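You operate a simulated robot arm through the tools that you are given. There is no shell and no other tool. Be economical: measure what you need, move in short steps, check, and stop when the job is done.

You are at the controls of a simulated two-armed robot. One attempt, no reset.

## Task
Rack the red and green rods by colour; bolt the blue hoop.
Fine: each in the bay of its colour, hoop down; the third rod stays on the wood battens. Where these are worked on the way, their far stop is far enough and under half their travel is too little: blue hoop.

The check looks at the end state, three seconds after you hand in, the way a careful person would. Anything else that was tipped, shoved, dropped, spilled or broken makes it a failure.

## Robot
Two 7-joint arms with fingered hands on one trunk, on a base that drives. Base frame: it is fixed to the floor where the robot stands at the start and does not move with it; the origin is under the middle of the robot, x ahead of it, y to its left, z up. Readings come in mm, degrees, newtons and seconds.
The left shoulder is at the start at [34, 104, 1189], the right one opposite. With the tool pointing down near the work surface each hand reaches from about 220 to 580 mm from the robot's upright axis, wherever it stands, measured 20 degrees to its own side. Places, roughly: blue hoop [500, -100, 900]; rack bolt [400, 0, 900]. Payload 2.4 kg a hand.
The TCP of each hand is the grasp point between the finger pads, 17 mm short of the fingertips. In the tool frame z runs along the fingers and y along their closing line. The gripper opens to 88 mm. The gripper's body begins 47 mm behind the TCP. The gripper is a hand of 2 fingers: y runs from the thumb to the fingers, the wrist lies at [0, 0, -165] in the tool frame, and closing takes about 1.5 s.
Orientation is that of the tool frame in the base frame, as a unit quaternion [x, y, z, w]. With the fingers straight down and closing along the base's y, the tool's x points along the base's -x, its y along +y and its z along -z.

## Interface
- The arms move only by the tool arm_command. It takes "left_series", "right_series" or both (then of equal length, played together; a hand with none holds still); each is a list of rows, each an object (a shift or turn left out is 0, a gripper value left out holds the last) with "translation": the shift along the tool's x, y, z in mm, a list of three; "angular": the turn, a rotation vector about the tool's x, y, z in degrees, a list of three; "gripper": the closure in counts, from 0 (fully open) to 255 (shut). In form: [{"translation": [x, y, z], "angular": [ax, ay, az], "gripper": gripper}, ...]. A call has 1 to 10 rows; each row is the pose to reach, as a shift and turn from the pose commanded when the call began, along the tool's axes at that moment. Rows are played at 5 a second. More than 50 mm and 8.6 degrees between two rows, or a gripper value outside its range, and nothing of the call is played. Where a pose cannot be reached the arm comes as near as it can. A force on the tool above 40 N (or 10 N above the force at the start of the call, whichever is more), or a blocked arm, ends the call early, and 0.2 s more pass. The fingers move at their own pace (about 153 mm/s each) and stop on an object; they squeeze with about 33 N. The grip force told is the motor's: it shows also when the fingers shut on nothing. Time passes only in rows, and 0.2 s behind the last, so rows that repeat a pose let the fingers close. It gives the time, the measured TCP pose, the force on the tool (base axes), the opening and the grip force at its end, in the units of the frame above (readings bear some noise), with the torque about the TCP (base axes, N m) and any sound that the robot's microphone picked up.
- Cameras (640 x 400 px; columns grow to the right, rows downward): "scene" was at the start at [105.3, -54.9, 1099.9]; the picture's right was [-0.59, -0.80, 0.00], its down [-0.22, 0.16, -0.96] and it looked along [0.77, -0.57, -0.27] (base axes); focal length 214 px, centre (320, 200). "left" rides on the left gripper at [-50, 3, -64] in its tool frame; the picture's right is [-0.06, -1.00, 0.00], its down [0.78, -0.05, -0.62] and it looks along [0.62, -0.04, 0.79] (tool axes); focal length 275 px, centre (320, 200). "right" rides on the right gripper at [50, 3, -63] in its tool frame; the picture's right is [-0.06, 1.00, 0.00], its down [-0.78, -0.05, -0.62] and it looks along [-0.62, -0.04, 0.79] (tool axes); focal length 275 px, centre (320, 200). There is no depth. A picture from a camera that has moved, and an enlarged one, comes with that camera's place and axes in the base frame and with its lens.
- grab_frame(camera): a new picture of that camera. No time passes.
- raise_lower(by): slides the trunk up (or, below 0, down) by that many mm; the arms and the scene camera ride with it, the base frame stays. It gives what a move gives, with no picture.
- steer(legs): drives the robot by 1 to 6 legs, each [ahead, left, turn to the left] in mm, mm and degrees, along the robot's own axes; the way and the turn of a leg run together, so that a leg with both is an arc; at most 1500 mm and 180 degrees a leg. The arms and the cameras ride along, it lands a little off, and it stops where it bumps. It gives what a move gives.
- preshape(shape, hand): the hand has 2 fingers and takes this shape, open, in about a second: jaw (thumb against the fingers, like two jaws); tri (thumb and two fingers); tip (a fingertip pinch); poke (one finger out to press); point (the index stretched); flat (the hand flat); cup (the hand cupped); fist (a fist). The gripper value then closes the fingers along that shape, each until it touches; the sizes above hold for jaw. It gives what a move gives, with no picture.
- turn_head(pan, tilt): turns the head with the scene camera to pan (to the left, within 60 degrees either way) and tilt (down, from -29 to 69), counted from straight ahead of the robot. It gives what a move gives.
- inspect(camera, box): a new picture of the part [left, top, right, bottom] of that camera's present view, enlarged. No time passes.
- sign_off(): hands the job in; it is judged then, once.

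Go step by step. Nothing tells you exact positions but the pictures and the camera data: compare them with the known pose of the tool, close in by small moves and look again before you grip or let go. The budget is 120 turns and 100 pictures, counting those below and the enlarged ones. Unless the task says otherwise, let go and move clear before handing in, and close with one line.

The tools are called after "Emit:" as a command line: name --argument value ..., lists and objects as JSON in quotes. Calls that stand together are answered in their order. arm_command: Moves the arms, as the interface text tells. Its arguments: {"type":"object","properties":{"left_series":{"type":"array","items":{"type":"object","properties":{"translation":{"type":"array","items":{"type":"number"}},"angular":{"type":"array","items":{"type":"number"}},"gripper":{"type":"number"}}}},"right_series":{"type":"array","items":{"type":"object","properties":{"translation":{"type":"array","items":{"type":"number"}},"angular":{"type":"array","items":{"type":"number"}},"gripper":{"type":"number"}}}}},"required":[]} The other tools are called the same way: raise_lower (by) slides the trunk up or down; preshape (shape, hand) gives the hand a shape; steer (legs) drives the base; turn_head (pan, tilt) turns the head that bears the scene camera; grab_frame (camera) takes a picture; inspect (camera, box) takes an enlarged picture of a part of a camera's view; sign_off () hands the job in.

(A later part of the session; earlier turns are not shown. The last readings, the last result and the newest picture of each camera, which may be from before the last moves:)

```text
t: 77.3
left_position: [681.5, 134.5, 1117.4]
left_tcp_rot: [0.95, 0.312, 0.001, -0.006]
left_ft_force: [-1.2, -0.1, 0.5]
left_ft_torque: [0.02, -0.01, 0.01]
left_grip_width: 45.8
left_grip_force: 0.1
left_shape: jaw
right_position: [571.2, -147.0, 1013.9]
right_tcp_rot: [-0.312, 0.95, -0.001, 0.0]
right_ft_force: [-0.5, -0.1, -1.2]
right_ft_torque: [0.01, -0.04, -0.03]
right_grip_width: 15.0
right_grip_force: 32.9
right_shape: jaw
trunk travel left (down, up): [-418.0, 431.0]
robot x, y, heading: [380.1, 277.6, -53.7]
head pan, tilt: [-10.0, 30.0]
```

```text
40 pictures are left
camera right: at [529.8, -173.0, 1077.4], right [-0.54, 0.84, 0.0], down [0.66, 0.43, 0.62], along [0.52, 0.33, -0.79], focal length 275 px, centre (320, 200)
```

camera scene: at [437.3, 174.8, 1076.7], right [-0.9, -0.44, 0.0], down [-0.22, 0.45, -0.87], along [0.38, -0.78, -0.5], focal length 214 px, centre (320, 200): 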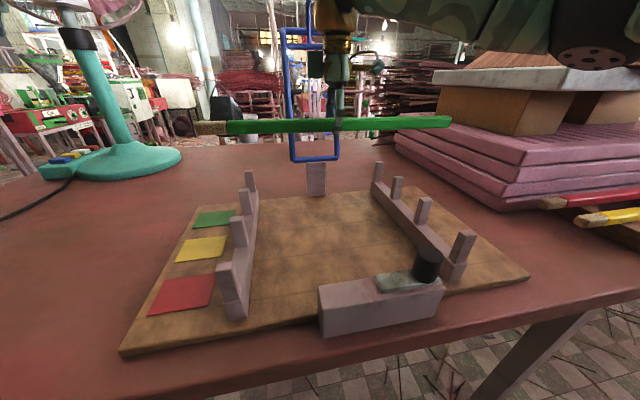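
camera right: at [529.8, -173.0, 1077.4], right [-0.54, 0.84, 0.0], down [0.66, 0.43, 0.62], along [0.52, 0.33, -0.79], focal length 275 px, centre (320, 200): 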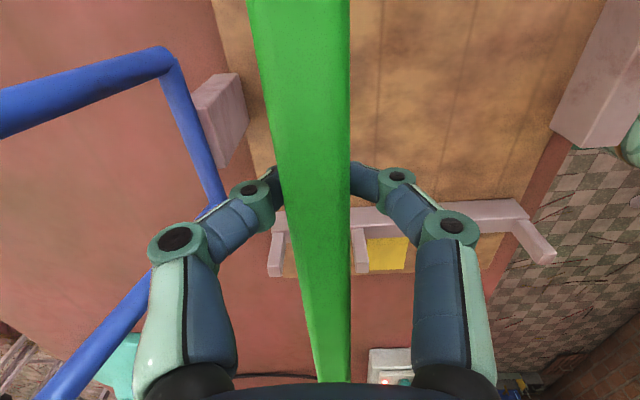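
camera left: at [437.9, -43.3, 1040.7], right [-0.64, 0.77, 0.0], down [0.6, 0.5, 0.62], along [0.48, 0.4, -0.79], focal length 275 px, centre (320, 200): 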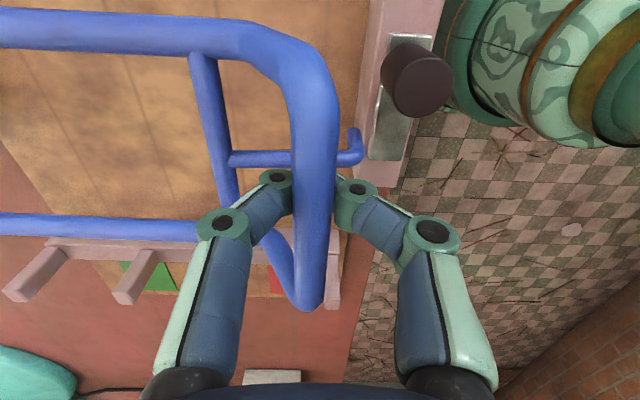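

The rod hangs between the far posts (bay 431–504). Lowering it to just above the rail.

Emit:
arm_command --right_series '[{"translation": [0, -4, 30]}, {"translation": [0, -4, 60]}, {"translation": [0, -4, 85]}, {"translation": [0, -4, 100]}, {"translation": [0, -4, 112]}]'

Emit:
grab_frame --camera "scene"

```text
t: 78.5
left_position: [679.9, 134.5, 1117.4]
left_tcp_rot: [0.95, 0.313, 0.001, -0.006]
left_ft_force: [-1.0, 0.2, 0.1]
left_ft_torque: [-0.05, -0.01, 0.0]
left_grip_width: 46.1
left_grip_force: 0.1
left_shape: jaw
right_position: [574.0, -152.7, 904.8]
right_tcp_rot: [-0.312, 0.95, 0.0, -0.001]
right_ft_force: [0.5, 0.1, -1.4]
right_ft_torque: [0.01, 0.0, -0.04]
right_grip_width: 15.1
right_grip_force: 33.0
right_shape: jaw
trunk travel left (down, up): [-418.0, 431.0]
robot x, y, heading: [378.2, 276.2, -53.8]
head pan, tilt: [-10.0, 30.0]
```

```text
39 pictures are left
camera scene: at [437.2, 174.9, 1076.7], right [-0.9, -0.44, 0.0], down [-0.22, 0.45, -0.87], along [0.38, -0.78, -0.5], focal length 214 px, centre (320, 200)
```

scene: 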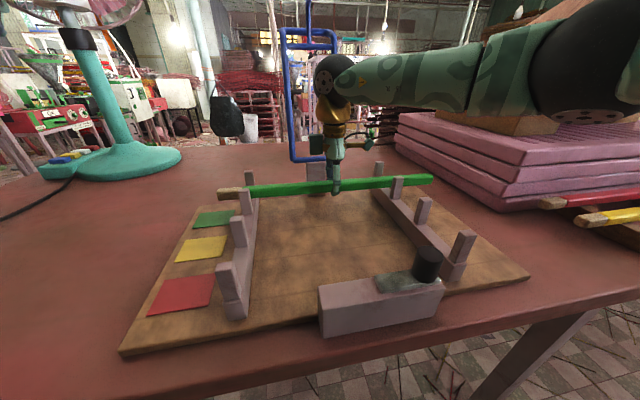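

The rod is between the right posts at both rails. I'll lower slowly until contact.

Emit:
arm_command --right_series '[{"translation": [0, 0, 3]}, {"translation": [0, 0, 6]}, {"translation": [0, 0, 8]}, {"translation": [0, 0, 10]}]'

Emit:
inspect --camera "scene" --box '[190, 140, 490, 260]'

```text
t: 79.5
left_position: [680.6, 134.6, 1116.6]
left_tcp_rot: [0.95, 0.312, 0.0, -0.006]
left_ft_force: [-0.6, 0.0, 0.5]
left_ft_torque: [-0.02, -0.01, 0.02]
left_grip_width: 46.1
left_grip_force: 0.1
left_shape: jaw
right_position: [574.8, -151.2, 894.0]
right_tcp_rot: [-0.313, 0.95, -0.001, 0.001]
right_ft_force: [0.5, 0.8, -1.7]
right_ft_torque: [0.0, 0.0, 0.02]
right_grip_width: 15.3
right_grip_force: 32.8
right_shape: jaw
trunk travel left (down, up): [-418.0, 431.0]
robot x, y, heading: [379.9, 282.0, -53.9]
head pan, tilt: [-10.0, 30.0]
```

```text
2.13 times, centred on (340, 200) of scene
camera zoom: at [437.2, 174.9, 1076.7], right [-0.9, -0.44, 0.0], down [-0.22, 0.45, -0.87], along [0.38, -0.78, -0.5], focal length 458 px, centre (277, 200)
```

zoom: 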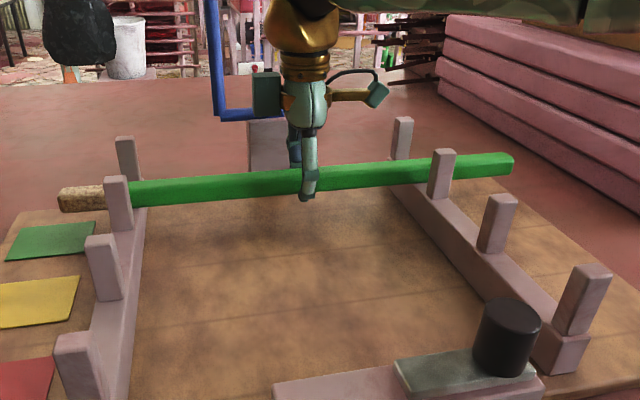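

Emit:
arm_command --right_series '[{"translation": [0, 0, 2]}, {"translation": [0, 0, 4]}, {"translation": [0, 0, 5]}, {"translation": [0, 0, 6]}]'

Emit:
inspect --camera "scene" --box '[340, 140, 490, 230]'

```text
t: 80.5
left_position: [681.4, 135.0, 1117.5]
left_tcp_rot: [0.95, 0.313, 0.001, -0.006]
left_ft_force: [0.8, 0.3, 0.7]
left_ft_torque: [0.01, 0.0, 0.02]
left_grip_width: 46.3
left_grip_force: 0.0
left_shape: jaw
right_position: [575.3, -150.3, 889.2]
right_tcp_rot: [-0.313, 0.95, 0.0, -0.001]
right_ft_force: [-0.8, 0.2, -1.1]
right_ft_torque: [-0.02, 0.01, -0.01]
right_grip_width: 9.7
right_grip_force: 33.2
right_shape: jaw
trunk travel left (down, up): [-418.0, 431.0]
robot x, y, heading: [377.5, 281.5, -53.7]
head pan, tilt: [-10.0, 30.0]
```

```text
4.27 times, centred on (415, 185) of scene
camera zoom: at [437.1, 175.0, 1076.6], right [-0.9, -0.44, 0.0], down [-0.22, 0.45, -0.87], along [0.38, -0.78, -0.5], focal length 915 px, centre (-85, 264)
```

zoom: 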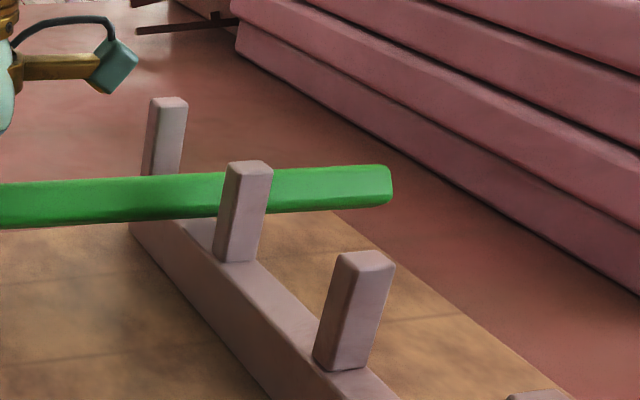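

The grip width changed as the fingers slid on the rod: it rests on the rails. Releasing and rising.

Emit:
arm_command --right_series '[{"translation": [0, 0, 0], "gripper": 125}, {"translation": [0, 0, 0]}, {"translation": [0, 0, 0]}, {"translation": [0, 0, -30]}, {"translation": [0, 0, -70]}, {"translation": [0, 0, -110]}, {"translation": [0, 0, -130]}]'

Emit:
inspect --camera "scene" --box '[130, 120, 530, 370]'

```text
t: 82.1
left_position: [681.4, 135.2, 1117.5]
left_tcp_rot: [0.95, 0.312, 0.001, -0.006]
left_ft_force: [0.0, -0.2, -0.1]
left_ft_torque: [0.0, 0.0, -0.01]
left_grip_width: 45.9
left_grip_force: 0.1
left_shape: jaw
right_position: [573.6, -150.1, 1019.8]
right_tcp_rot: [-0.312, 0.95, 0.0, 0.0]
right_ft_force: [-0.3, 0.8, -0.3]
right_ft_torque: [-0.03, -0.01, 0.01]
right_grip_width: 44.2
right_grip_force: 0.1
right_shape: jaw
trunk travel left (down, up): [-418.0, 431.0]
robot x, y, heading: [377.8, 278.8, -53.6]
head pan, tilt: [-10.0, 30.0]
```

```text
1.60 times, centred on (330, 245) of scene
camera zoom: at [437.2, 174.9, 1076.7], right [-0.9, -0.44, 0.0], down [-0.22, 0.45, -0.87], along [0.38, -0.78, -0.5], focal length 343 px, centre (304, 128)
```

zoom: 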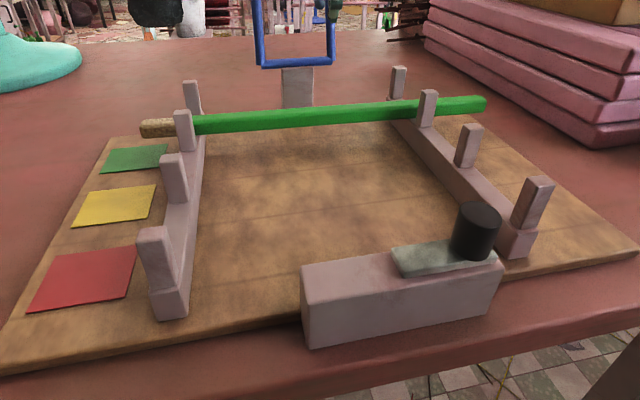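

Green sits in its bay. Now I'll retract and drive back for the red rod.

Emit:
arm_command --right_series '[{"translation": [0, 40, 0]}, {"translation": [0, 80, 0]}, {"translation": [0, 120, 0]}, {"translation": [0, 160, 0]}]'

Emit:
steer --legs '[[0, -565, 0]]'

Emit:
turn_head --pan 10 --tilt 40

Emit:
grab_frame --camera "right"

Emit:
grab_frame --camera "scene"

```text
t: 83.1
left_position: [681.3, 134.9, 1116.8]
left_tcp_rot: [0.95, 0.312, 0.001, -0.005]
left_ft_force: [-0.4, 0.8, 0.1]
left_ft_torque: [0.02, 0.0, 0.0]
left_grip_width: 45.8
left_grip_force: 0.0
left_shape: jaw
right_position: [476.7, -20.8, 1017.4]
right_tcp_rot: [-0.312, 0.95, -0.001, 0.0]
right_ft_force: [-0.1, -0.1, 0.1]
right_ft_torque: [-0.02, -0.01, 0.0]
right_grip_width: 44.8
right_grip_force: 0.0
right_shape: jaw
trunk travel left (down, up): [-418.0, 431.0]
robot x, y, heading: [380.0, 276.0, -53.6]
head pan, tilt: [-10.0, 30.0]
```

```text
t: 86.3
left_position: [234.1, -196.3, 1117.5]
left_tcp_rot: [0.948, 0.317, 0.001, -0.006]
left_ft_force: [0.0, 0.3, -0.3]
left_ft_torque: [0.0, -0.02, 0.03]
left_grip_width: 46.1
left_grip_force: 0.0
left_shape: jaw
right_position: [31.3, -353.7, 1017.0]
right_tcp_rot: [-0.317, 0.948, -0.001, 0.001]
right_ft_force: [-0.1, -0.8, 0.0]
right_ft_torque: [0.01, 0.0, 0.01]
right_grip_width: 44.3
right_grip_force: 0.1
right_shape: jaw
trunk travel left (down, up): [-418.0, 431.0]
robot x, y, heading: [-70.4, -58.3, -52.9]
head pan, tilt: [-10.0, 30.0]
```

```text
t: 87.1
left_position: [234.5, -196.7, 1116.6]
left_tcp_rot: [0.948, 0.317, 0.001, -0.005]
left_ft_force: [-0.9, 0.1, -0.3]
left_ft_torque: [-0.02, -0.02, -0.01]
left_grip_width: 46.2
left_grip_force: 0.1
left_shape: jaw
right_position: [31.4, -353.8, 1015.8]
right_tcp_rot: [-0.317, 0.948, -0.001, 0.001]
right_ft_force: [0.5, 0.0, 0.2]
right_ft_torque: [0.01, 0.0, -0.04]
right_grip_width: 44.5
right_grip_force: 0.0
right_shape: jaw
trunk travel left (down, up): [-418.0, 431.0]
robot x, y, heading: [-70.1, -54.7, -53.1]
head pan, tilt: [10.0, 40.0]
```

```text
35 pictures are left
camera right: at [-9.7, -380.5, 1081.0], right [-0.55, 0.83, 0.0], down [0.66, 0.43, 0.62], along [0.52, 0.34, -0.79], focal length 275 px, centre (320, 200)
```

right: 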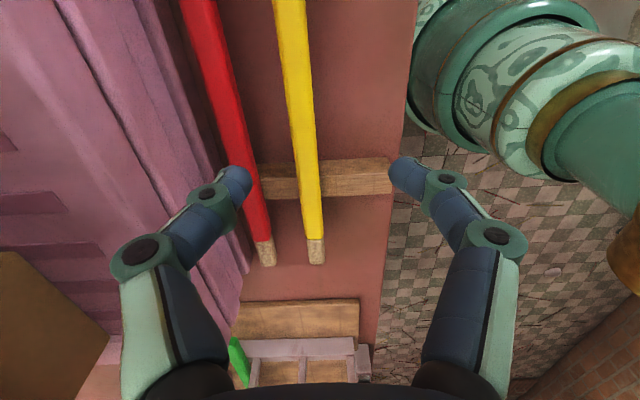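

```text
34 pictures are left
camera scene: at [10.0, -136.4, 1061.4], right [-0.68, -0.73, 0.0], down [-0.47, 0.44, -0.77], along [0.56, -0.52, -0.64], focal length 214 px, centre (320, 200)
```

scene: 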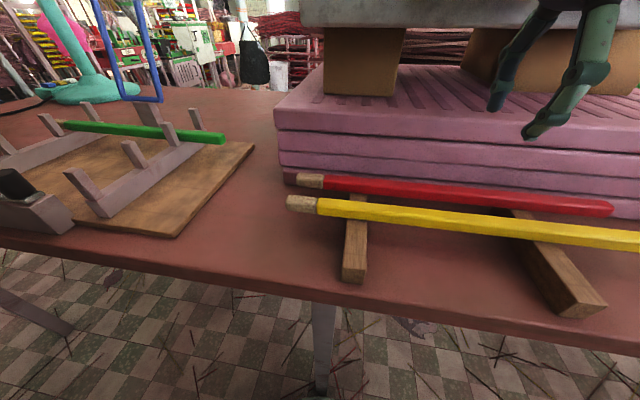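

I need the gap between red and the pads; zooming in.

Emit:
inspect --camera "right" --box '[100, 0, 340, 150]'

Emit:
inspect --camera "scene" --box '[260, 140, 640, 320]'

```text
2.67 times, centred on (220, 75) of right
camera zoom: at [-9.7, -380.5, 1081.0], right [-0.55, 0.83, 0.0], down [0.66, 0.43, 0.62], along [0.52, 0.34, -0.79], focal length 734 px, centre (587, 533)
```

zoom: 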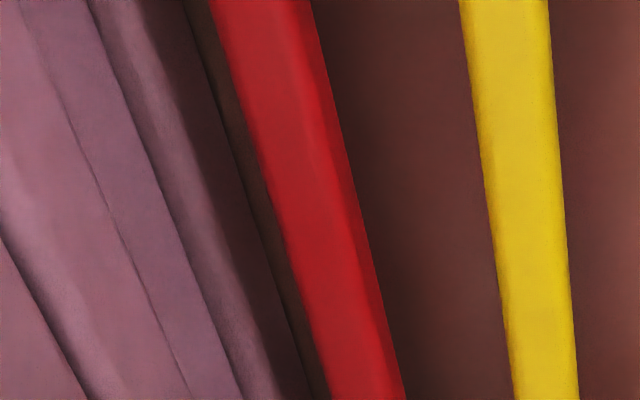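

```text
1.68 times, centred on (450, 230) of scene
camera zoom: at [10.0, -136.4, 1061.4], right [-0.68, -0.73, 0.0], down [-0.47, 0.44, -0.77], along [0.56, -0.52, -0.64], focal length 361 px, centre (101, 150)
```

zoom: 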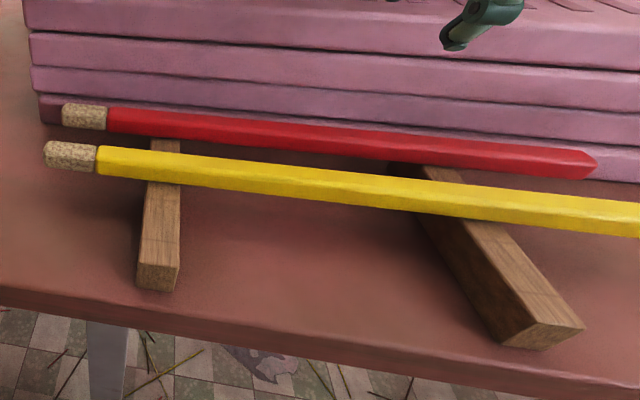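

Red's centre is about f 371 with the pads' face near f 400, so a vertical hand would hit the pads. I'll tilt the hand 25° back toward me, narrow the fingers to ~28 mm and come to a pre-grasp pose along the tool axis.

Emit:
arm_command --right_series '[{"angular": [8.3, 0, 0.2], "translation": [3, 0, 0], "gripper": 173}, {"angular": [16.6, 0, 0.4], "translation": [6, -10, 10]}, {"angular": [25, 0, 0.6], "translation": [9, -20, 30]}, {"angular": [25, 0, 0.6], "translation": [9, -32, 66]}]'

Emit:
grab_frame --camera "right"

Emit:
turn_head --pan 0 --tilt 30

Emit:
grab_frame --camera "scene"

```text
t: 88.1
left_position: [232.7, -195.9, 1116.2]
left_tcp_rot: [0.948, 0.319, 0.002, -0.006]
left_ft_force: [-1.3, 0.8, 0.5]
left_ft_torque: [0.0, 0.0, 0.02]
left_grip_width: 45.9
left_grip_force: 0.0
left_shape: jaw
right_position: [44.5, -387.1, 950.6]
right_tcp_rot: [-0.305, 0.927, -0.207, 0.068]
right_ft_force: [0.5, -0.3, 0.0]
right_ft_torque: [0.01, -0.03, -0.01]
right_grip_width: 28.4
right_grip_force: 0.1
right_shape: jaw
trunk travel left (down, up): [-418.0, 431.0]
robot x, y, heading: [-76.4, -55.8, -52.9]
head pan, tilt: [10.0, 40.0]
```

```text
31 pictures are left
camera right: at [-13.1, -391.3, 1007.5], right [-0.49, 0.76, -0.42], down [0.5, 0.64, 0.58], along [0.72, 0.07, -0.69], focal length 275 px, centre (320, 200)
```

right: 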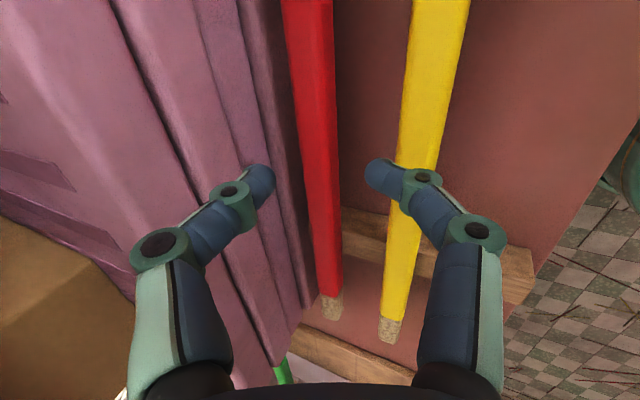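

```text
t: 88.9
left_position: [233.2, -195.7, 1116.8]
left_tcp_rot: [0.948, 0.317, 0.001, -0.005]
left_ft_force: [0.4, 0.6, -0.4]
left_ft_torque: [0.03, 0.01, -0.01]
left_grip_width: 46.5
left_grip_force: 0.1
left_shape: jaw
right_position: [43.1, -387.2, 951.6]
right_tcp_rot: [-0.305, 0.927, -0.206, 0.068]
right_ft_force: [-0.1, 0.4, 0.2]
right_ft_torque: [0.0, -0.04, 0.03]
right_grip_width: 28.3
right_grip_force: 0.0
right_shape: jaw
trunk travel left (down, up): [-418.0, 431.0]
robot x, y, heading: [-75.0, -54.7, -53.2]
head pan, tilt: [0.0, 30.0]
```

```text
30 pictures are left
camera scene: at [2.3, -150.5, 1076.6], right [-0.8, -0.6, 0.0], down [-0.3, 0.4, -0.87], along [0.52, -0.69, -0.5], focal length 214 px, centre (320, 200)
```

scene: 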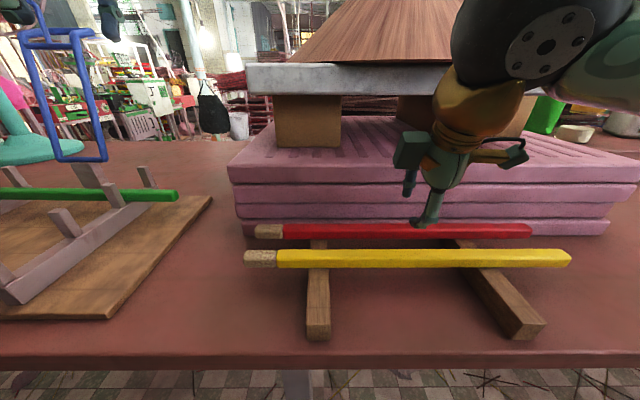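

Aligned within ~1.5 mm. I'll zoom once to verify the pads' clearance.

Emit:
inspect --camera "right" --box '[230, 20, 430, 190]'

```text
2.35 times, centred on (330, 105) of right
camera zoom: at [-13.0, -391.1, 1007.9], right [-0.49, 0.76, -0.42], down [0.5, 0.64, 0.58], along [0.72, 0.07, -0.69], focal length 648 px, centre (296, 424)
```

zoom: 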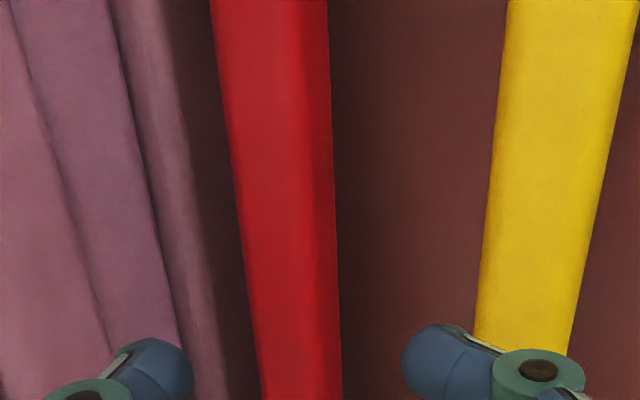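

Clearance looks adequate (pads ≥ f 400). Advancing along the tool axis and stopping just short to check forces.

Emit:
arm_command --right_series '[{"translation": [0, 0, 20]}, {"translation": [0, 0, 40]}, {"translation": [0, 0, 55]}, {"translation": [0, 0, 65]}, {"translation": [0, 0, 70]}]'

Emit:
grab_frame --camera "right"

Emit:
inspect --camera "scene" --box '[340, 130, 540, 280]'

```text
t: 90.1
left_position: [232.4, -195.5, 1117.3]
left_tcp_rot: [0.948, 0.318, 0.002, -0.005]
left_ft_force: [0.8, 0.9, 0.3]
left_ft_torque: [-0.01, -0.03, 0.01]
left_grip_width: 45.9
left_grip_force: 0.1
left_shape: jaw
right_position: [62.4, -408.7, 886.6]
right_tcp_rot: [-0.304, 0.928, -0.205, 0.068]
right_ft_force: [0.0, -0.9, 0.2]
right_ft_torque: [-0.01, -0.02, -0.03]
right_grip_width: 28.1
right_grip_force: 0.1
right_shape: jaw
trunk travel left (down, up): [-418.0, 431.0]
robot x, y, heading: [-70.0, -52.7, -52.9]
head pan, tilt: [0.0, 30.0]
```

```text
28 pictures are left
camera right: at [4.5, -413.2, 943.5], right [-0.49, 0.76, -0.42], down [0.5, 0.64, 0.58], along [0.72, 0.07, -0.69], focal length 275 px, centre (320, 200)
```

right: 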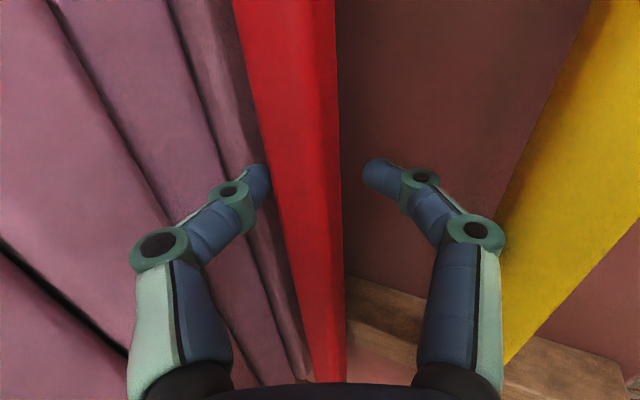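

```text
2.67 times, centred on (440, 205) of scene
camera zoom: at [2.3, -150.6, 1076.6], right [-0.8, -0.6, 0.0], down [-0.3, 0.4, -0.87], along [0.52, -0.69, -0.5], focal length 572 px, centre (0, 187)
```

zoom: 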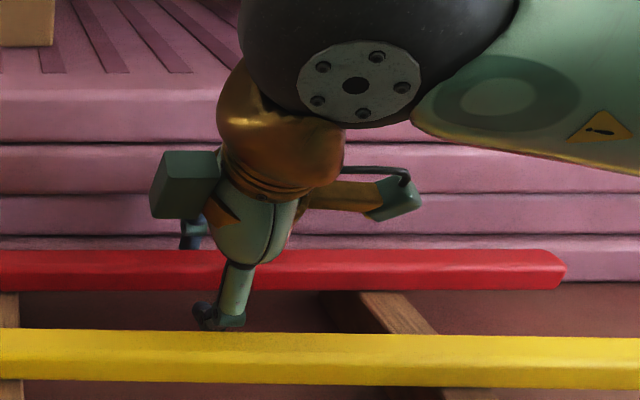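

The fingers straddle red without contact. Closing, then lifting back along the tool axis.

Emit:
arm_command --right_series '[{"translation": [0, 0, 0], "gripper": 255}, {"translation": [0, 0, 0]}, {"translation": [0, 0, 0]}, {"translation": [0, 0, 0]}, {"translation": [0, 0, 0]}, {"translation": [0, 0, -5]}, {"translation": [0, 0, -15]}, {"translation": [0, 0, -30]}]'

Emit:
grab_frame --camera "scene"

Emit:
grab_frame --camera "right"

```text
t: 91.9
left_position: [232.9, -196.2, 1117.5]
left_tcp_rot: [0.948, 0.318, 0.001, -0.004]
left_ft_force: [0.1, 0.2, -0.6]
left_ft_torque: [0.01, -0.02, 0.02]
left_grip_width: 46.0
left_grip_force: 0.0
left_shape: jaw
right_position: [53.4, -399.4, 915.3]
right_tcp_rot: [-0.305, 0.927, -0.207, 0.068]
right_ft_force: [0.9, 0.6, -1.3]
right_ft_torque: [0.01, -0.01, 0.0]
right_grip_width: 16.9
right_grip_force: 33.2
right_shape: jaw
trunk travel left (down, up): [-418.0, 431.0]
robot x, y, heading: [-72.9, -54.4, -53.1]
head pan, tilt: [0.0, 30.0]
```

```text
26 pictures are left
camera scene: at [2.2, -150.6, 1076.7], right [-0.8, -0.6, 0.0], down [-0.3, 0.4, -0.87], along [0.52, -0.69, -0.5], focal length 214 px, centre (320, 200)
```

scene: 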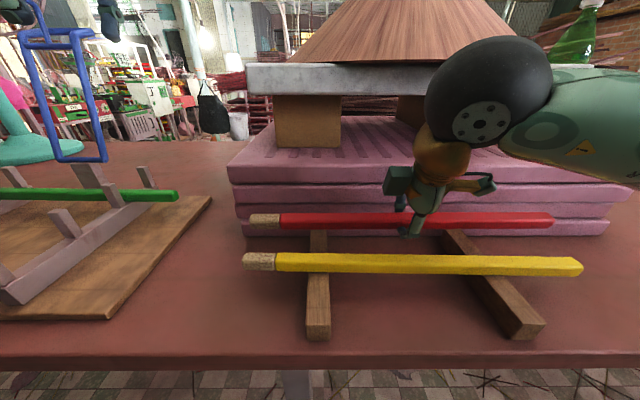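

```text
25 pictures are left
camera right: at [-3.2, -404.1, 971.5], right [-0.49, 0.76, -0.42], down [0.5, 0.64, 0.58], along [0.72, 0.07, -0.69], focal length 275 px, centre (320, 200)
```

right: 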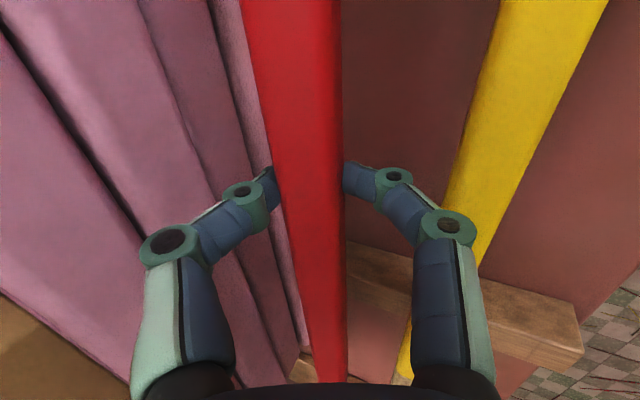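

Red is held. Yellow seems to have been nudged a few mm but lies on both battens; I'll lift straight up to keep away from it.

Emit:
arm_command --right_series '[{"translation": [0, -8.5, -18.1]}, {"translation": [0, -21.2, -45.3]}, {"translation": [0, -33.8, -72.5]}, {"translation": [0, -42.3, -90.6]}, {"translation": [0, -46.5, -99.7]}]'

Emit:
grab_frame --camera "scene"

```text
t: 93.1
left_position: [233.2, -197.2, 1116.5]
left_tcp_rot: [0.948, 0.318, 0.001, -0.004]
left_ft_force: [-0.2, -0.5, -0.7]
left_ft_torque: [-0.01, 0.01, 0.03]
left_grip_width: 45.8
left_grip_force: 0.0
left_shape: jaw
right_position: [53.6, -399.3, 1024.2]
right_tcp_rot: [-0.305, 0.928, -0.205, 0.068]
right_ft_force: [0.3, 0.2, -0.3]
right_ft_torque: [0.01, 0.01, 0.0]
right_grip_width: 16.9
right_grip_force: 33.2
right_shape: jaw
trunk travel left (down, up): [-418.0, 431.0]
robot x, y, heading: [-71.8, -56.4, -53.1]
head pan, tilt: [0.0, 30.0]
```

```text
24 pictures are left
camera scene: at [2.3, -150.6, 1076.7], right [-0.8, -0.6, 0.0], down [-0.3, 0.4, -0.87], along [0.52, -0.69, -0.5], focal length 214 px, centre (320, 200)
```

scene: 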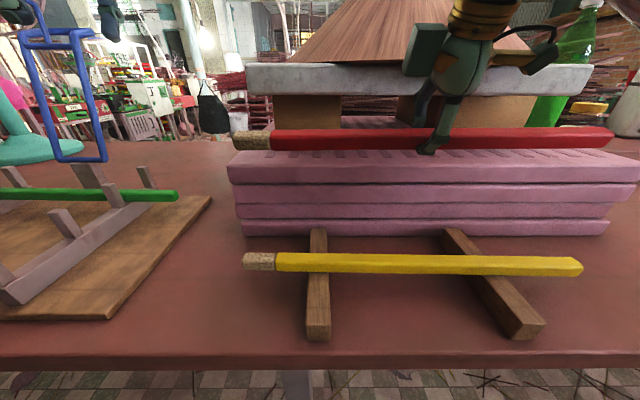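

Yellow lies securely on both battens. I'll untilt the hand and carry red over to the rack.

Emit:
arm_command --right_series '[{"angular": [-8.3, 0, 0]}, {"angular": [-16.6, 0, 0]}, {"angular": [-25, 0, 0]}]'

Emit:
steer --legs '[[0, 565, -0.6]]'

Emit:
turn_head --pan -10 --tilt 35

Emit:
grab_frame --camera "scene"

Emit:
grab_frame --camera "right"

```text
t: 93.9
left_position: [231.8, -196.2, 1117.0]
left_tcp_rot: [0.948, 0.318, 0.002, -0.006]
left_ft_force: [-0.7, -0.1, 0.1]
left_ft_torque: [-0.05, 0.0, 0.03]
left_grip_width: 46.1
left_grip_force: 0.1
left_shape: jaw
right_position: [54.1, -397.7, 1024.3]
right_tcp_rot: [-0.312, 0.95, 0.001, 0.0]
right_ft_force: [0.6, -0.3, -0.3]
right_ft_torque: [-0.01, 0.02, 0.01]
right_grip_width: 16.7
right_grip_force: 33.1
right_shape: jaw
trunk travel left (down, up): [-418.0, 431.0]
robot x, y, heading: [-75.1, -55.7, -53.2]
head pan, tilt: [0.0, 30.0]
```

```text
t: 97.0
left_position: [669.4, 130.5, 1117.1]
left_tcp_rot: [0.949, 0.315, 0.001, -0.005]
left_ft_force: [-0.6, -0.3, -0.2]
left_ft_torque: [0.0, 0.01, -0.01]
left_grip_width: 46.1
left_grip_force: 0.0
left_shape: jaw
right_position: [489.0, -73.0, 1024.0]
right_tcp_rot: [-0.31, 0.951, 0.0, 0.001]
right_ft_force: [0.0, 0.8, -1.0]
right_ft_torque: [-0.03, 0.0, 0.01]
right_grip_width: 16.9
right_grip_force: 33.5
right_shape: jaw
trunk travel left (down, up): [-418.0, 431.0]
robot x, y, heading: [366.1, 270.8, -53.1]
head pan, tilt: [0.0, 30.0]
```

```text
t: 97.7
left_position: [669.4, 129.7, 1117.5]
left_tcp_rot: [0.949, 0.315, 0.0, -0.005]
left_ft_force: [0.9, 0.7, -0.9]
left_ft_torque: [0.01, 0.01, -0.02]
left_grip_width: 46.3
left_grip_force: 0.0
left_shape: jaw
right_position: [489.0, -73.4, 1024.5]
right_tcp_rot: [-0.31, 0.951, -0.001, 0.002]
right_ft_force: [-0.5, -0.2, -0.7]
right_ft_torque: [0.0, 0.01, 0.05]
right_grip_width: 16.9
right_grip_force: 33.2
right_shape: jaw
trunk travel left (down, up): [-418.0, 431.0]
robot x, y, heading: [366.5, 272.7, -53.2]
head pan, tilt: [-10.0, 35.0]
```

```text
23 pictures are left
camera scene: at [424.6, 170.3, 1068.9], right [-0.89, -0.45, 0.0], down [-0.26, 0.51, -0.82], along [0.37, -0.73, -0.57], focal length 214 px, centre (320, 200)
```

scene: 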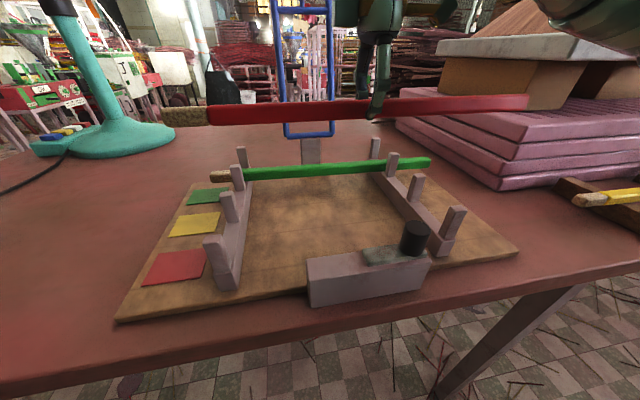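

```text
22 pictures are left
camera right: at [447.6, -97.6, 1088.3], right [-0.54, 0.84, 0.0], down [0.66, 0.42, 0.62], along [0.52, 0.33, -0.78], focal length 275 px, centre (320, 200)
```

right: 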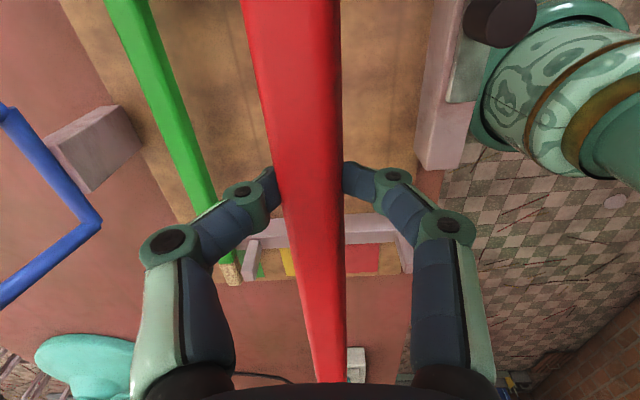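

I'll shift 21 mm left and 31 mm back to centre red over its bay (f 317), then look.

Emit:
arm_command --right_series '[{"translation": [-10, 15, 0]}, {"translation": [-20, 31, 0]}, {"translation": [-20, 31, 30]}, {"translation": [-20, 31, 60]}]'

Emit:
grab_frame --camera "scene"

Emit:
grab_frame --camera "right"

```text
t: 98.7
left_position: [670.3, 129.1, 1118.0]
left_tcp_rot: [0.949, 0.315, 0.001, -0.006]
left_ft_force: [1.1, -0.2, 0.3]
left_ft_torque: [-0.01, -0.01, 0.0]
left_grip_width: 46.2
left_grip_force: 0.0
left_shape: jaw
right_position: [485.9, -33.2, 962.2]
right_tcp_rot: [-0.311, 0.95, 0.0, 0.001]
right_ft_force: [0.2, -1.4, -0.9]
right_ft_torque: [0.01, 0.01, -0.01]
right_grip_width: 17.0
right_grip_force: 33.1
right_shape: jaw
trunk travel left (down, up): [-418.0, 431.0]
robot x, y, heading: [366.5, 272.3, -53.6]
head pan, tilt: [-10.0, 35.0]
```

```text
21 pictures are left
camera scene: at [424.5, 170.3, 1068.9], right [-0.89, -0.45, 0.0], down [-0.26, 0.51, -0.82], along [0.37, -0.73, -0.57], focal length 214 px, centre (320, 200)
```

scene: 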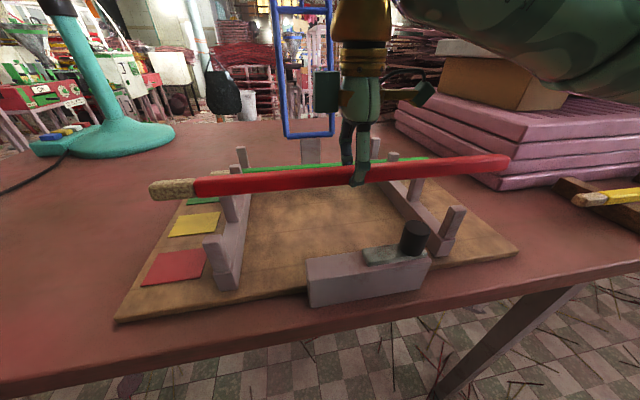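

```text
20 pictures are left
camera right: at [446.1, -59.0, 1026.5], right [-0.54, 0.84, 0.0], down [0.66, 0.42, 0.62], along [0.52, 0.33, -0.78], focal length 275 px, centre (320, 200)
```

right: 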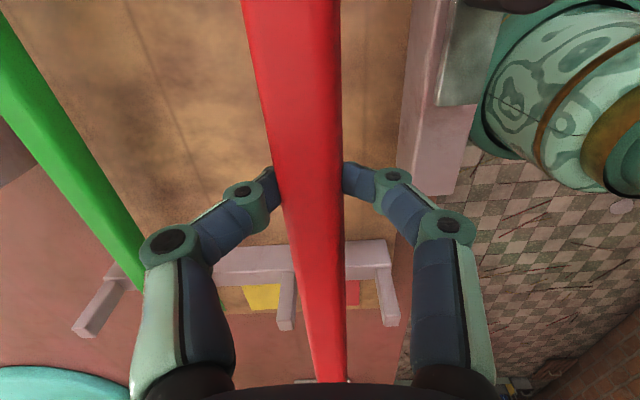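

Red is centred in the near bay (276–350). Lowering gradually.

Emit:
arm_command --right_series '[{"translation": [0, 0, 25]}, {"translation": [0, 0, 42]}, {"translation": [0, 0, 52]}, {"translation": [0, 0, 57]}, {"translation": [0, 0, 60]}]'

Emit:
inspect --camera "scene" --box '[130, 130, 530, 330]'

```text
t: 99.9
left_position: [669.3, 131.1, 1117.7]
left_tcp_rot: [0.949, 0.315, 0.001, -0.005]
left_ft_force: [0.0, -0.1, 0.3]
left_ft_torque: [0.0, 0.02, 0.0]
left_grip_width: 46.2
left_grip_force: 0.0
left_shape: jaw
right_position: [488.3, -33.5, 904.0]
right_tcp_rot: [-0.31, 0.951, -0.001, 0.001]
right_ft_force: [0.2, -1.2, -1.0]
right_ft_torque: [-0.01, -0.01, 0.0]
right_grip_width: 17.0
right_grip_force: 33.0
right_shape: jaw
trunk travel left (down, up): [-418.0, 431.0]
robot x, y, heading: [370.4, 270.8, -53.2]
head pan, tilt: [-10.0, 35.0]
```

```text
1.60 times, centred on (330, 230) of scene
camera zoom: at [424.5, 170.3, 1068.9], right [-0.89, -0.45, 0.0], down [-0.26, 0.51, -0.82], along [0.37, -0.73, -0.57], focal length 343 px, centre (304, 152)
```

zoom: 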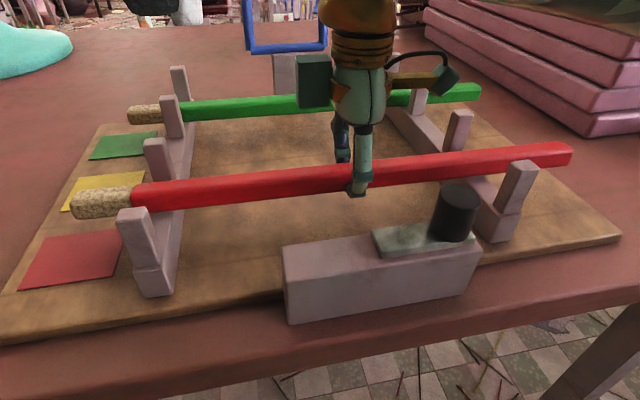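

Emit:
arm_command --right_series '[{"translation": [0, 0, 2]}, {"translation": [0, 0, 4]}, {"translation": [0, 0, 6]}, {"translation": [0, 0, 7]}]'

Emit:
inspect --camera "scene" --box '[330, 190, 530, 300]'

```text
t: 100.9
left_position: [668.6, 129.8, 1117.4]
left_tcp_rot: [0.949, 0.315, 0.002, -0.006]
left_ft_force: [0.9, -0.2, -0.6]
left_ft_torque: [0.0, -0.01, 0.01]
left_grip_width: 46.0
left_grip_force: 0.1
left_shape: jaw
right_position: [486.8, -35.2, 899.3]
right_tcp_rot: [-0.31, 0.951, -0.002, 0.001]
right_ft_force: [-0.3, -0.7, 4.6]
right_ft_torque: [-0.05, -0.02, -0.02]
right_grip_width: 18.4
right_grip_force: 33.1
right_shape: jaw
trunk travel left (down, up): [-418.0, 431.0]
robot x, y, heading: [359.8, 272.1, -53.2]
head pan, tilt: [-10.0, 35.0]
```

```text
3.20 times, centred on (430, 245) of scene
camera zoom: at [424.4, 170.5, 1068.9], right [-0.89, -0.45, 0.0], down [-0.26, 0.51, -0.82], along [0.37, -0.73, -0.57], focal length 686 px, centre (-32, 56)
```

zoom: 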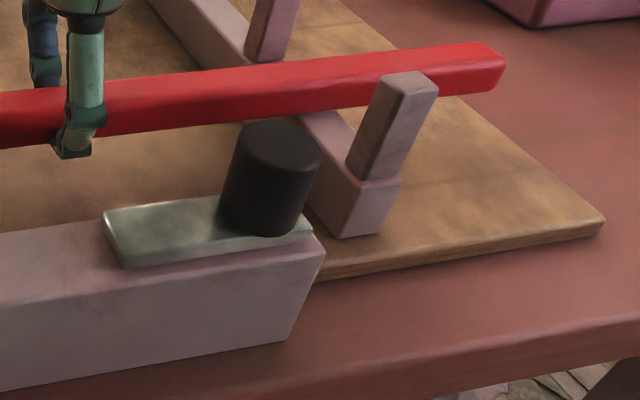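

Contact at the rails (4.6 N up). Releasing and rising.

Emit:
arm_command --right_series '[{"translation": [0, 0, 0], "gripper": 125}, {"translation": [0, 0, 0]}, {"translation": [0, 0, 0]}, {"translation": [0, 0, -30]}, {"translation": [0, 0, -70]}, {"translation": [0, 0, -110]}, {"translation": [0, 0, -150]}, {"translation": [0, 0, -180]}]'

Emit:
turn_head --pan -10 --tilt 22

Emit:
grab_frame --camera "scene"

```text
t: 102.7
left_position: [669.6, 129.8, 1116.6]
left_tcp_rot: [0.949, 0.314, 0.002, -0.005]
left_ft_force: [0.5, -0.5, 0.9]
left_ft_torque: [0.01, 0.0, 0.02]
left_grip_width: 46.0
left_grip_force: 0.0
left_shape: jaw
right_position: [487.0, -34.3, 1079.0]
right_tcp_rot: [-0.31, 0.951, 0.0, 0.001]
right_ft_force: [0.8, 0.0, 0.9]
right_ft_torque: [-0.02, 0.04, -0.02]
right_grip_width: 44.5
right_grip_force: 0.1
right_shape: jaw
trunk travel left (down, up): [-418.0, 431.0]
robot x, y, heading: [369.0, 269.8, -53.3]
head pan, tilt: [-10.0, 35.0]
```

```text
t: 103.5
left_position: [669.7, 130.1, 1117.4]
left_tcp_rot: [0.949, 0.314, 0.001, -0.005]
left_ft_force: [0.0, 0.7, 0.2]
left_ft_torque: [-0.02, -0.02, -0.02]
left_grip_width: 45.9
left_grip_force: 0.0
left_shape: jaw
right_position: [487.9, -34.6, 1077.3]
right_tcp_rot: [-0.31, 0.951, -0.002, 0.001]
right_ft_force: [-0.4, 0.3, -0.1]
right_ft_torque: [0.0, 0.01, 0.0]
right_grip_width: 44.6
right_grip_force: 0.2
right_shape: jaw
trunk travel left (down, up): [-418.0, 431.0]
robot x, y, heading: [367.7, 271.5, -53.4]
head pan, tilt: [-10.0, 22.0]
```

```text
17 pictures are left
camera scene: at [426.6, 166.1, 1089.4], right [-0.89, -0.45, 0.0], down [-0.17, 0.34, -0.93], along [0.42, -0.83, -0.38], focal length 214 px, centre (320, 200)
```

scene: 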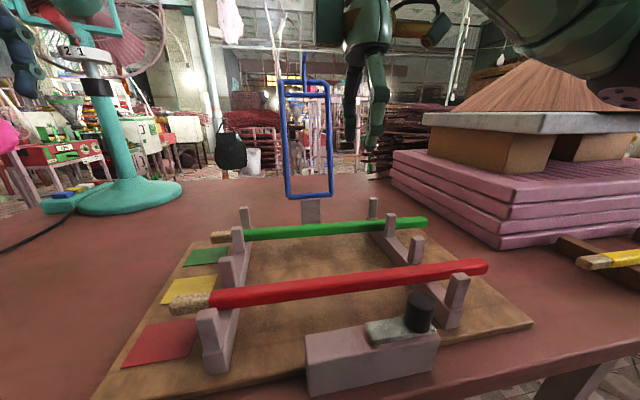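

Both rods are racked. Next is closing the hoop, which leans back about 20–30° past vertical; I'll raise the trunk, drive forward and bring the right hand over its top to see it.

Emit:
raise_lower --by 110

Emit:
steer --legs '[[80, 0, -0.4]]'

Emit:
arm_command --right_series '[{"translation": [3, -35, -8]}, {"translation": [6, -70, -16]}, {"translation": [9, -105, -20]}, {"translation": [10, -140, -25]}, {"translation": [10, -170, -25]}]'

Emit:
grab_frame --camera "right"

Emit:
grab_frame --camera "scene"

```text
t: 104.9
left_position: [670.1, 129.4, 1227.0]
left_tcp_rot: [0.949, 0.315, 0.0, -0.006]
left_ft_force: [-0.6, 0.5, -1.0]
left_ft_torque: [0.0, -0.03, -0.01]
left_grip_width: 46.2
left_grip_force: 0.0
left_shape: jaw
right_position: [486.3, -35.1, 1186.8]
right_tcp_rot: [-0.31, 0.951, 0.0, 0.0]
right_ft_force: [-0.5, 0.2, -0.6]
right_ft_torque: [-0.05, -0.01, 0.03]
right_grip_width: 44.4
right_grip_force: 0.1
right_shape: jaw
trunk travel left (down, up): [-528.0, 321.0]
robot x, y, heading: [367.1, 270.0, -53.2]
head pan, tilt: [-10.0, 22.0]
```

```text
t: 106.0
left_position: [715.8, 64.9, 1226.6]
left_tcp_rot: [0.95, 0.313, 0.001, -0.005]
left_ft_force: [0.0, 0.0, 0.5]
left_ft_torque: [0.02, 0.04, -0.01]
left_grip_width: 46.0
left_grip_force: 0.0
left_shape: jaw
right_position: [531.6, -98.4, 1188.1]
right_tcp_rot: [-0.307, 0.952, 0.0, 0.001]
right_ft_force: [0.1, -0.9, -0.3]
right_ft_torque: [0.0, -0.01, 0.01]
right_grip_width: 44.5
right_grip_force: 0.0
right_shape: jaw
trunk travel left (down, up): [-528.0, 321.0]
robot x, y, heading: [410.7, 210.5, -53.6]
head pan, tilt: [-10.0, 22.0]
```

```text
t: 107.2
left_position: [715.1, 65.4, 1227.6]
left_tcp_rot: [0.95, 0.312, 0.001, -0.005]
left_ft_force: [0.4, 1.0, -0.4]
left_ft_torque: [0.0, -0.05, 0.02]
left_grip_width: 46.2
left_grip_force: 0.0
left_shape: jaw
right_position: [620.2, -241.6, 1214.9]
right_tcp_rot: [-0.307, 0.952, 0.0, 0.002]
right_ft_force: [0.3, 0.3, 0.6]
right_ft_torque: [0.0, 0.0, 0.0]
right_grip_width: 44.5
right_grip_force: 0.0
right_shape: jaw
trunk travel left (down, up): [-528.0, 321.0]
robot x, y, heading: [413.1, 210.5, -53.7]
head pan, tilt: [-10.0, 22.0]
```

```text
16 pictures are left
camera right: at [579.2, -266.4, 1277.9], right [-0.53, 0.85, 0.0], down [0.66, 0.42, 0.62], along [0.52, 0.33, -0.78], focal length 275 px, centre (320, 200)
```

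right: 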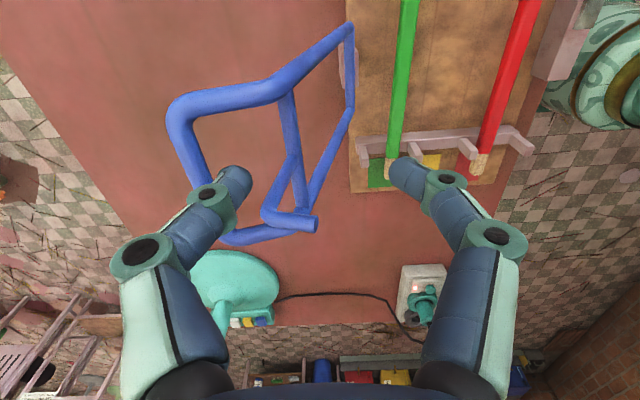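

```text
15 pictures are left
camera scene: at [471.0, 105.4, 1200.1], right [-0.9, -0.44, 0.0], down [-0.17, 0.34, -0.93], along [0.41, -0.83, -0.37], focal length 214 px, centre (320, 200)
```

scene: 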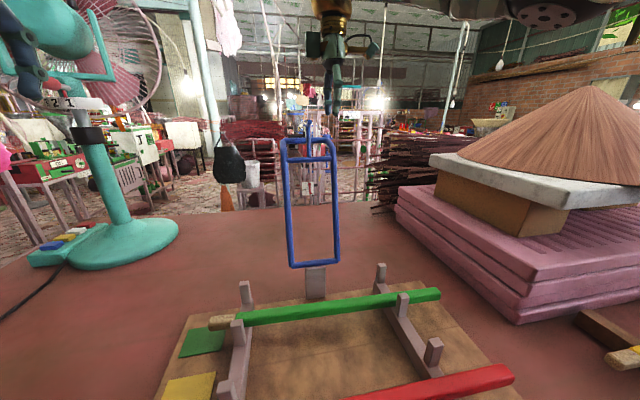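

The crossbar is at about f 577, z 1133 and the handle bar behind it at f ~630. I'll lower the fingers to straddle the crossbar, one finger in the loop behind it.

Emit:
arm_command --right_series '[{"translation": [-3, -18, 0]}, {"translation": [-3, -18, 30]}, {"translation": [-3, -18, 55]}, {"translation": [-3, -18, 70]}, {"translation": [-3, -18, 78]}]'

Emit:
grab_frame --camera "right"

```text
t: 108.3
left_position: [715.8, 65.5, 1228.3]
left_tcp_rot: [0.95, 0.313, 0.002, -0.006]
left_ft_force: [0.5, -0.1, -1.1]
left_ft_torque: [-0.01, 0.01, 0.01]
left_grip_width: 46.0
left_grip_force: 0.0
left_shape: jaw
right_position: [634.5, -254.7, 1133.7]
right_tcp_rot: [-0.307, 0.952, -0.001, 0.001]
right_ft_force: [0.8, 0.0, 1.6]
right_ft_torque: [-0.06, 0.0, 0.02]
right_grip_width: 44.7
right_grip_force: 0.1
right_shape: jaw
trunk travel left (down, up): [-528.0, 321.0]
robot x, y, heading: [412.6, 212.3, -53.8]
head pan, tilt: [-10.0, 22.0]
```

```text
14 pictures are left
camera right: at [592.2, -279.8, 1197.7], right [-0.53, 0.85, 0.0], down [0.66, 0.42, 0.62], along [0.52, 0.33, -0.78], focal length 275 px, centre (320, 200)
```

right: 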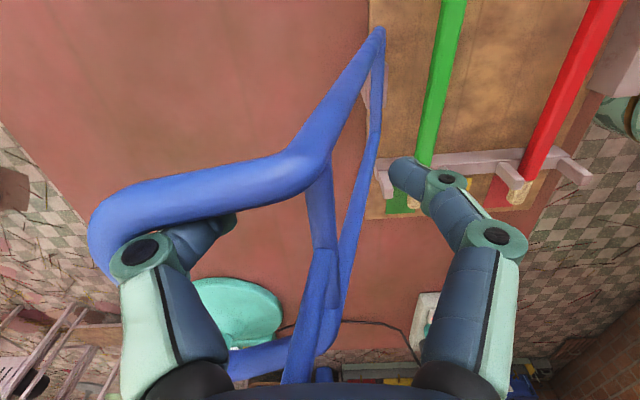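

The crossbar is between the fingers with one finger in the loop behind. I'll lower a few mm more and close around it.

Emit:
arm_command --right_series '[{"translation": [0, 1, 3]}, {"translation": [0, 2, 6]}, {"translation": [0, 2, 6], "gripper": 255}, {"translation": [0, 2, 6]}, {"translation": [0, 2, 6]}, {"translation": [0, 2, 6]}, {"translation": [0, 2, 6]}]'

Emit:
grab_frame --camera "right"

```text
t: 110.0
left_position: [715.4, 65.7, 1226.2]
left_tcp_rot: [0.95, 0.313, 0.001, -0.006]
left_ft_force: [-0.3, -0.2, -0.1]
left_ft_torque: [-0.01, 0.01, -0.03]
left_grip_width: 46.0
left_grip_force: 0.0
left_shape: jaw
right_position: [631.5, -252.5, 1126.9]
right_tcp_rot: [-0.307, 0.952, 0.001, 0.0]
right_ft_force: [-1.1, 7.6, -26.7]
right_ft_torque: [-0.01, 0.05, 0.09]
right_grip_width: 0.2
right_grip_force: 32.9
right_shape: jaw
trunk travel left (down, up): [-528.0, 321.0]
robot x, y, heading: [412.5, 208.9, -53.7]
head pan, tilt: [-10.0, 22.0]
```

```text
13 pictures are left
camera right: at [590.9, -278.3, 1190.2], right [-0.53, 0.85, 0.0], down [0.66, 0.42, 0.62], along [0.52, 0.33, -0.79], focal length 275 px, centre (320, 200)
```

right: 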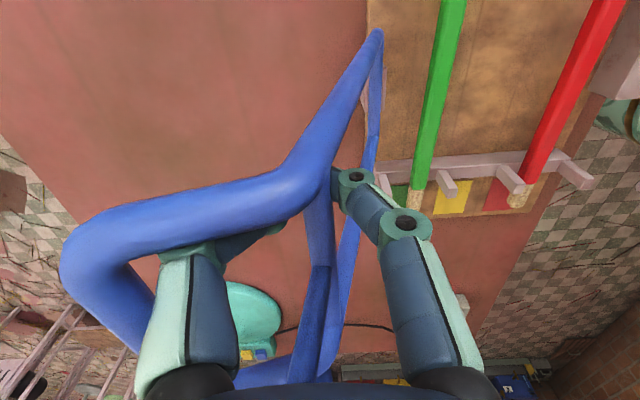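

Wrapped around the crossbar. Pulling it toward me along the arc.

Emit:
arm_command --right_series '[{"translation": [0, 4, 2]}, {"translation": [0, 10, 1]}, {"translation": [0, 20, -1]}, {"translation": [0, 30, -3]}, {"translation": [0, 40, -4]}, {"translation": [0, 50, -5]}, {"translation": [0, 60, -5]}]'

Emit:
grab_frame --camera "right"

```text
t: 111.5
left_position: [714.9, 63.5, 1226.7]
left_tcp_rot: [0.95, 0.313, 0.002, -0.006]
left_ft_force: [-0.5, -0.2, -0.7]
left_ft_torque: [0.03, 0.0, -0.03]
left_grip_width: 46.1
left_grip_force: 0.0
left_shape: jaw
right_position: [599.9, -206.6, 1132.0]
right_tcp_rot: [-0.307, 0.952, 0.001, 0.001]
right_ft_force: [-6.1, -6.4, -22.5]
right_ft_torque: [-0.07, 0.07, 0.01]
right_grip_width: 0.4
right_grip_force: 32.7
right_shape: jaw
trunk travel left (down, up): [-528.0, 321.0]
robot x, y, heading: [412.2, 211.7, -53.6]
head pan, tilt: [-10.0, 22.0]
```

```text
12 pictures are left
camera right: at [557.3, -232.0, 1195.7], right [-0.53, 0.85, 0.0], down [0.66, 0.42, 0.62], along [0.52, 0.33, -0.78], focal length 275 px, centre (320, 200)
```

right: 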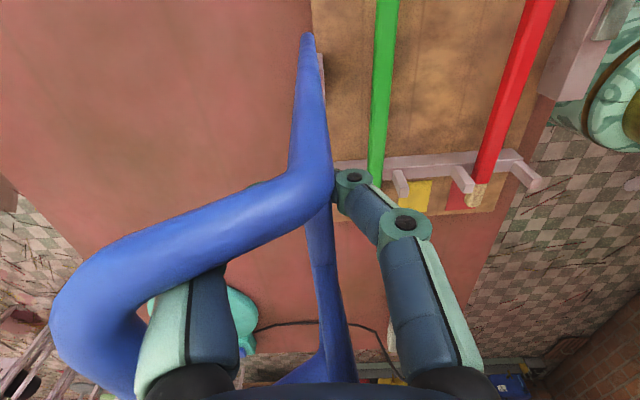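

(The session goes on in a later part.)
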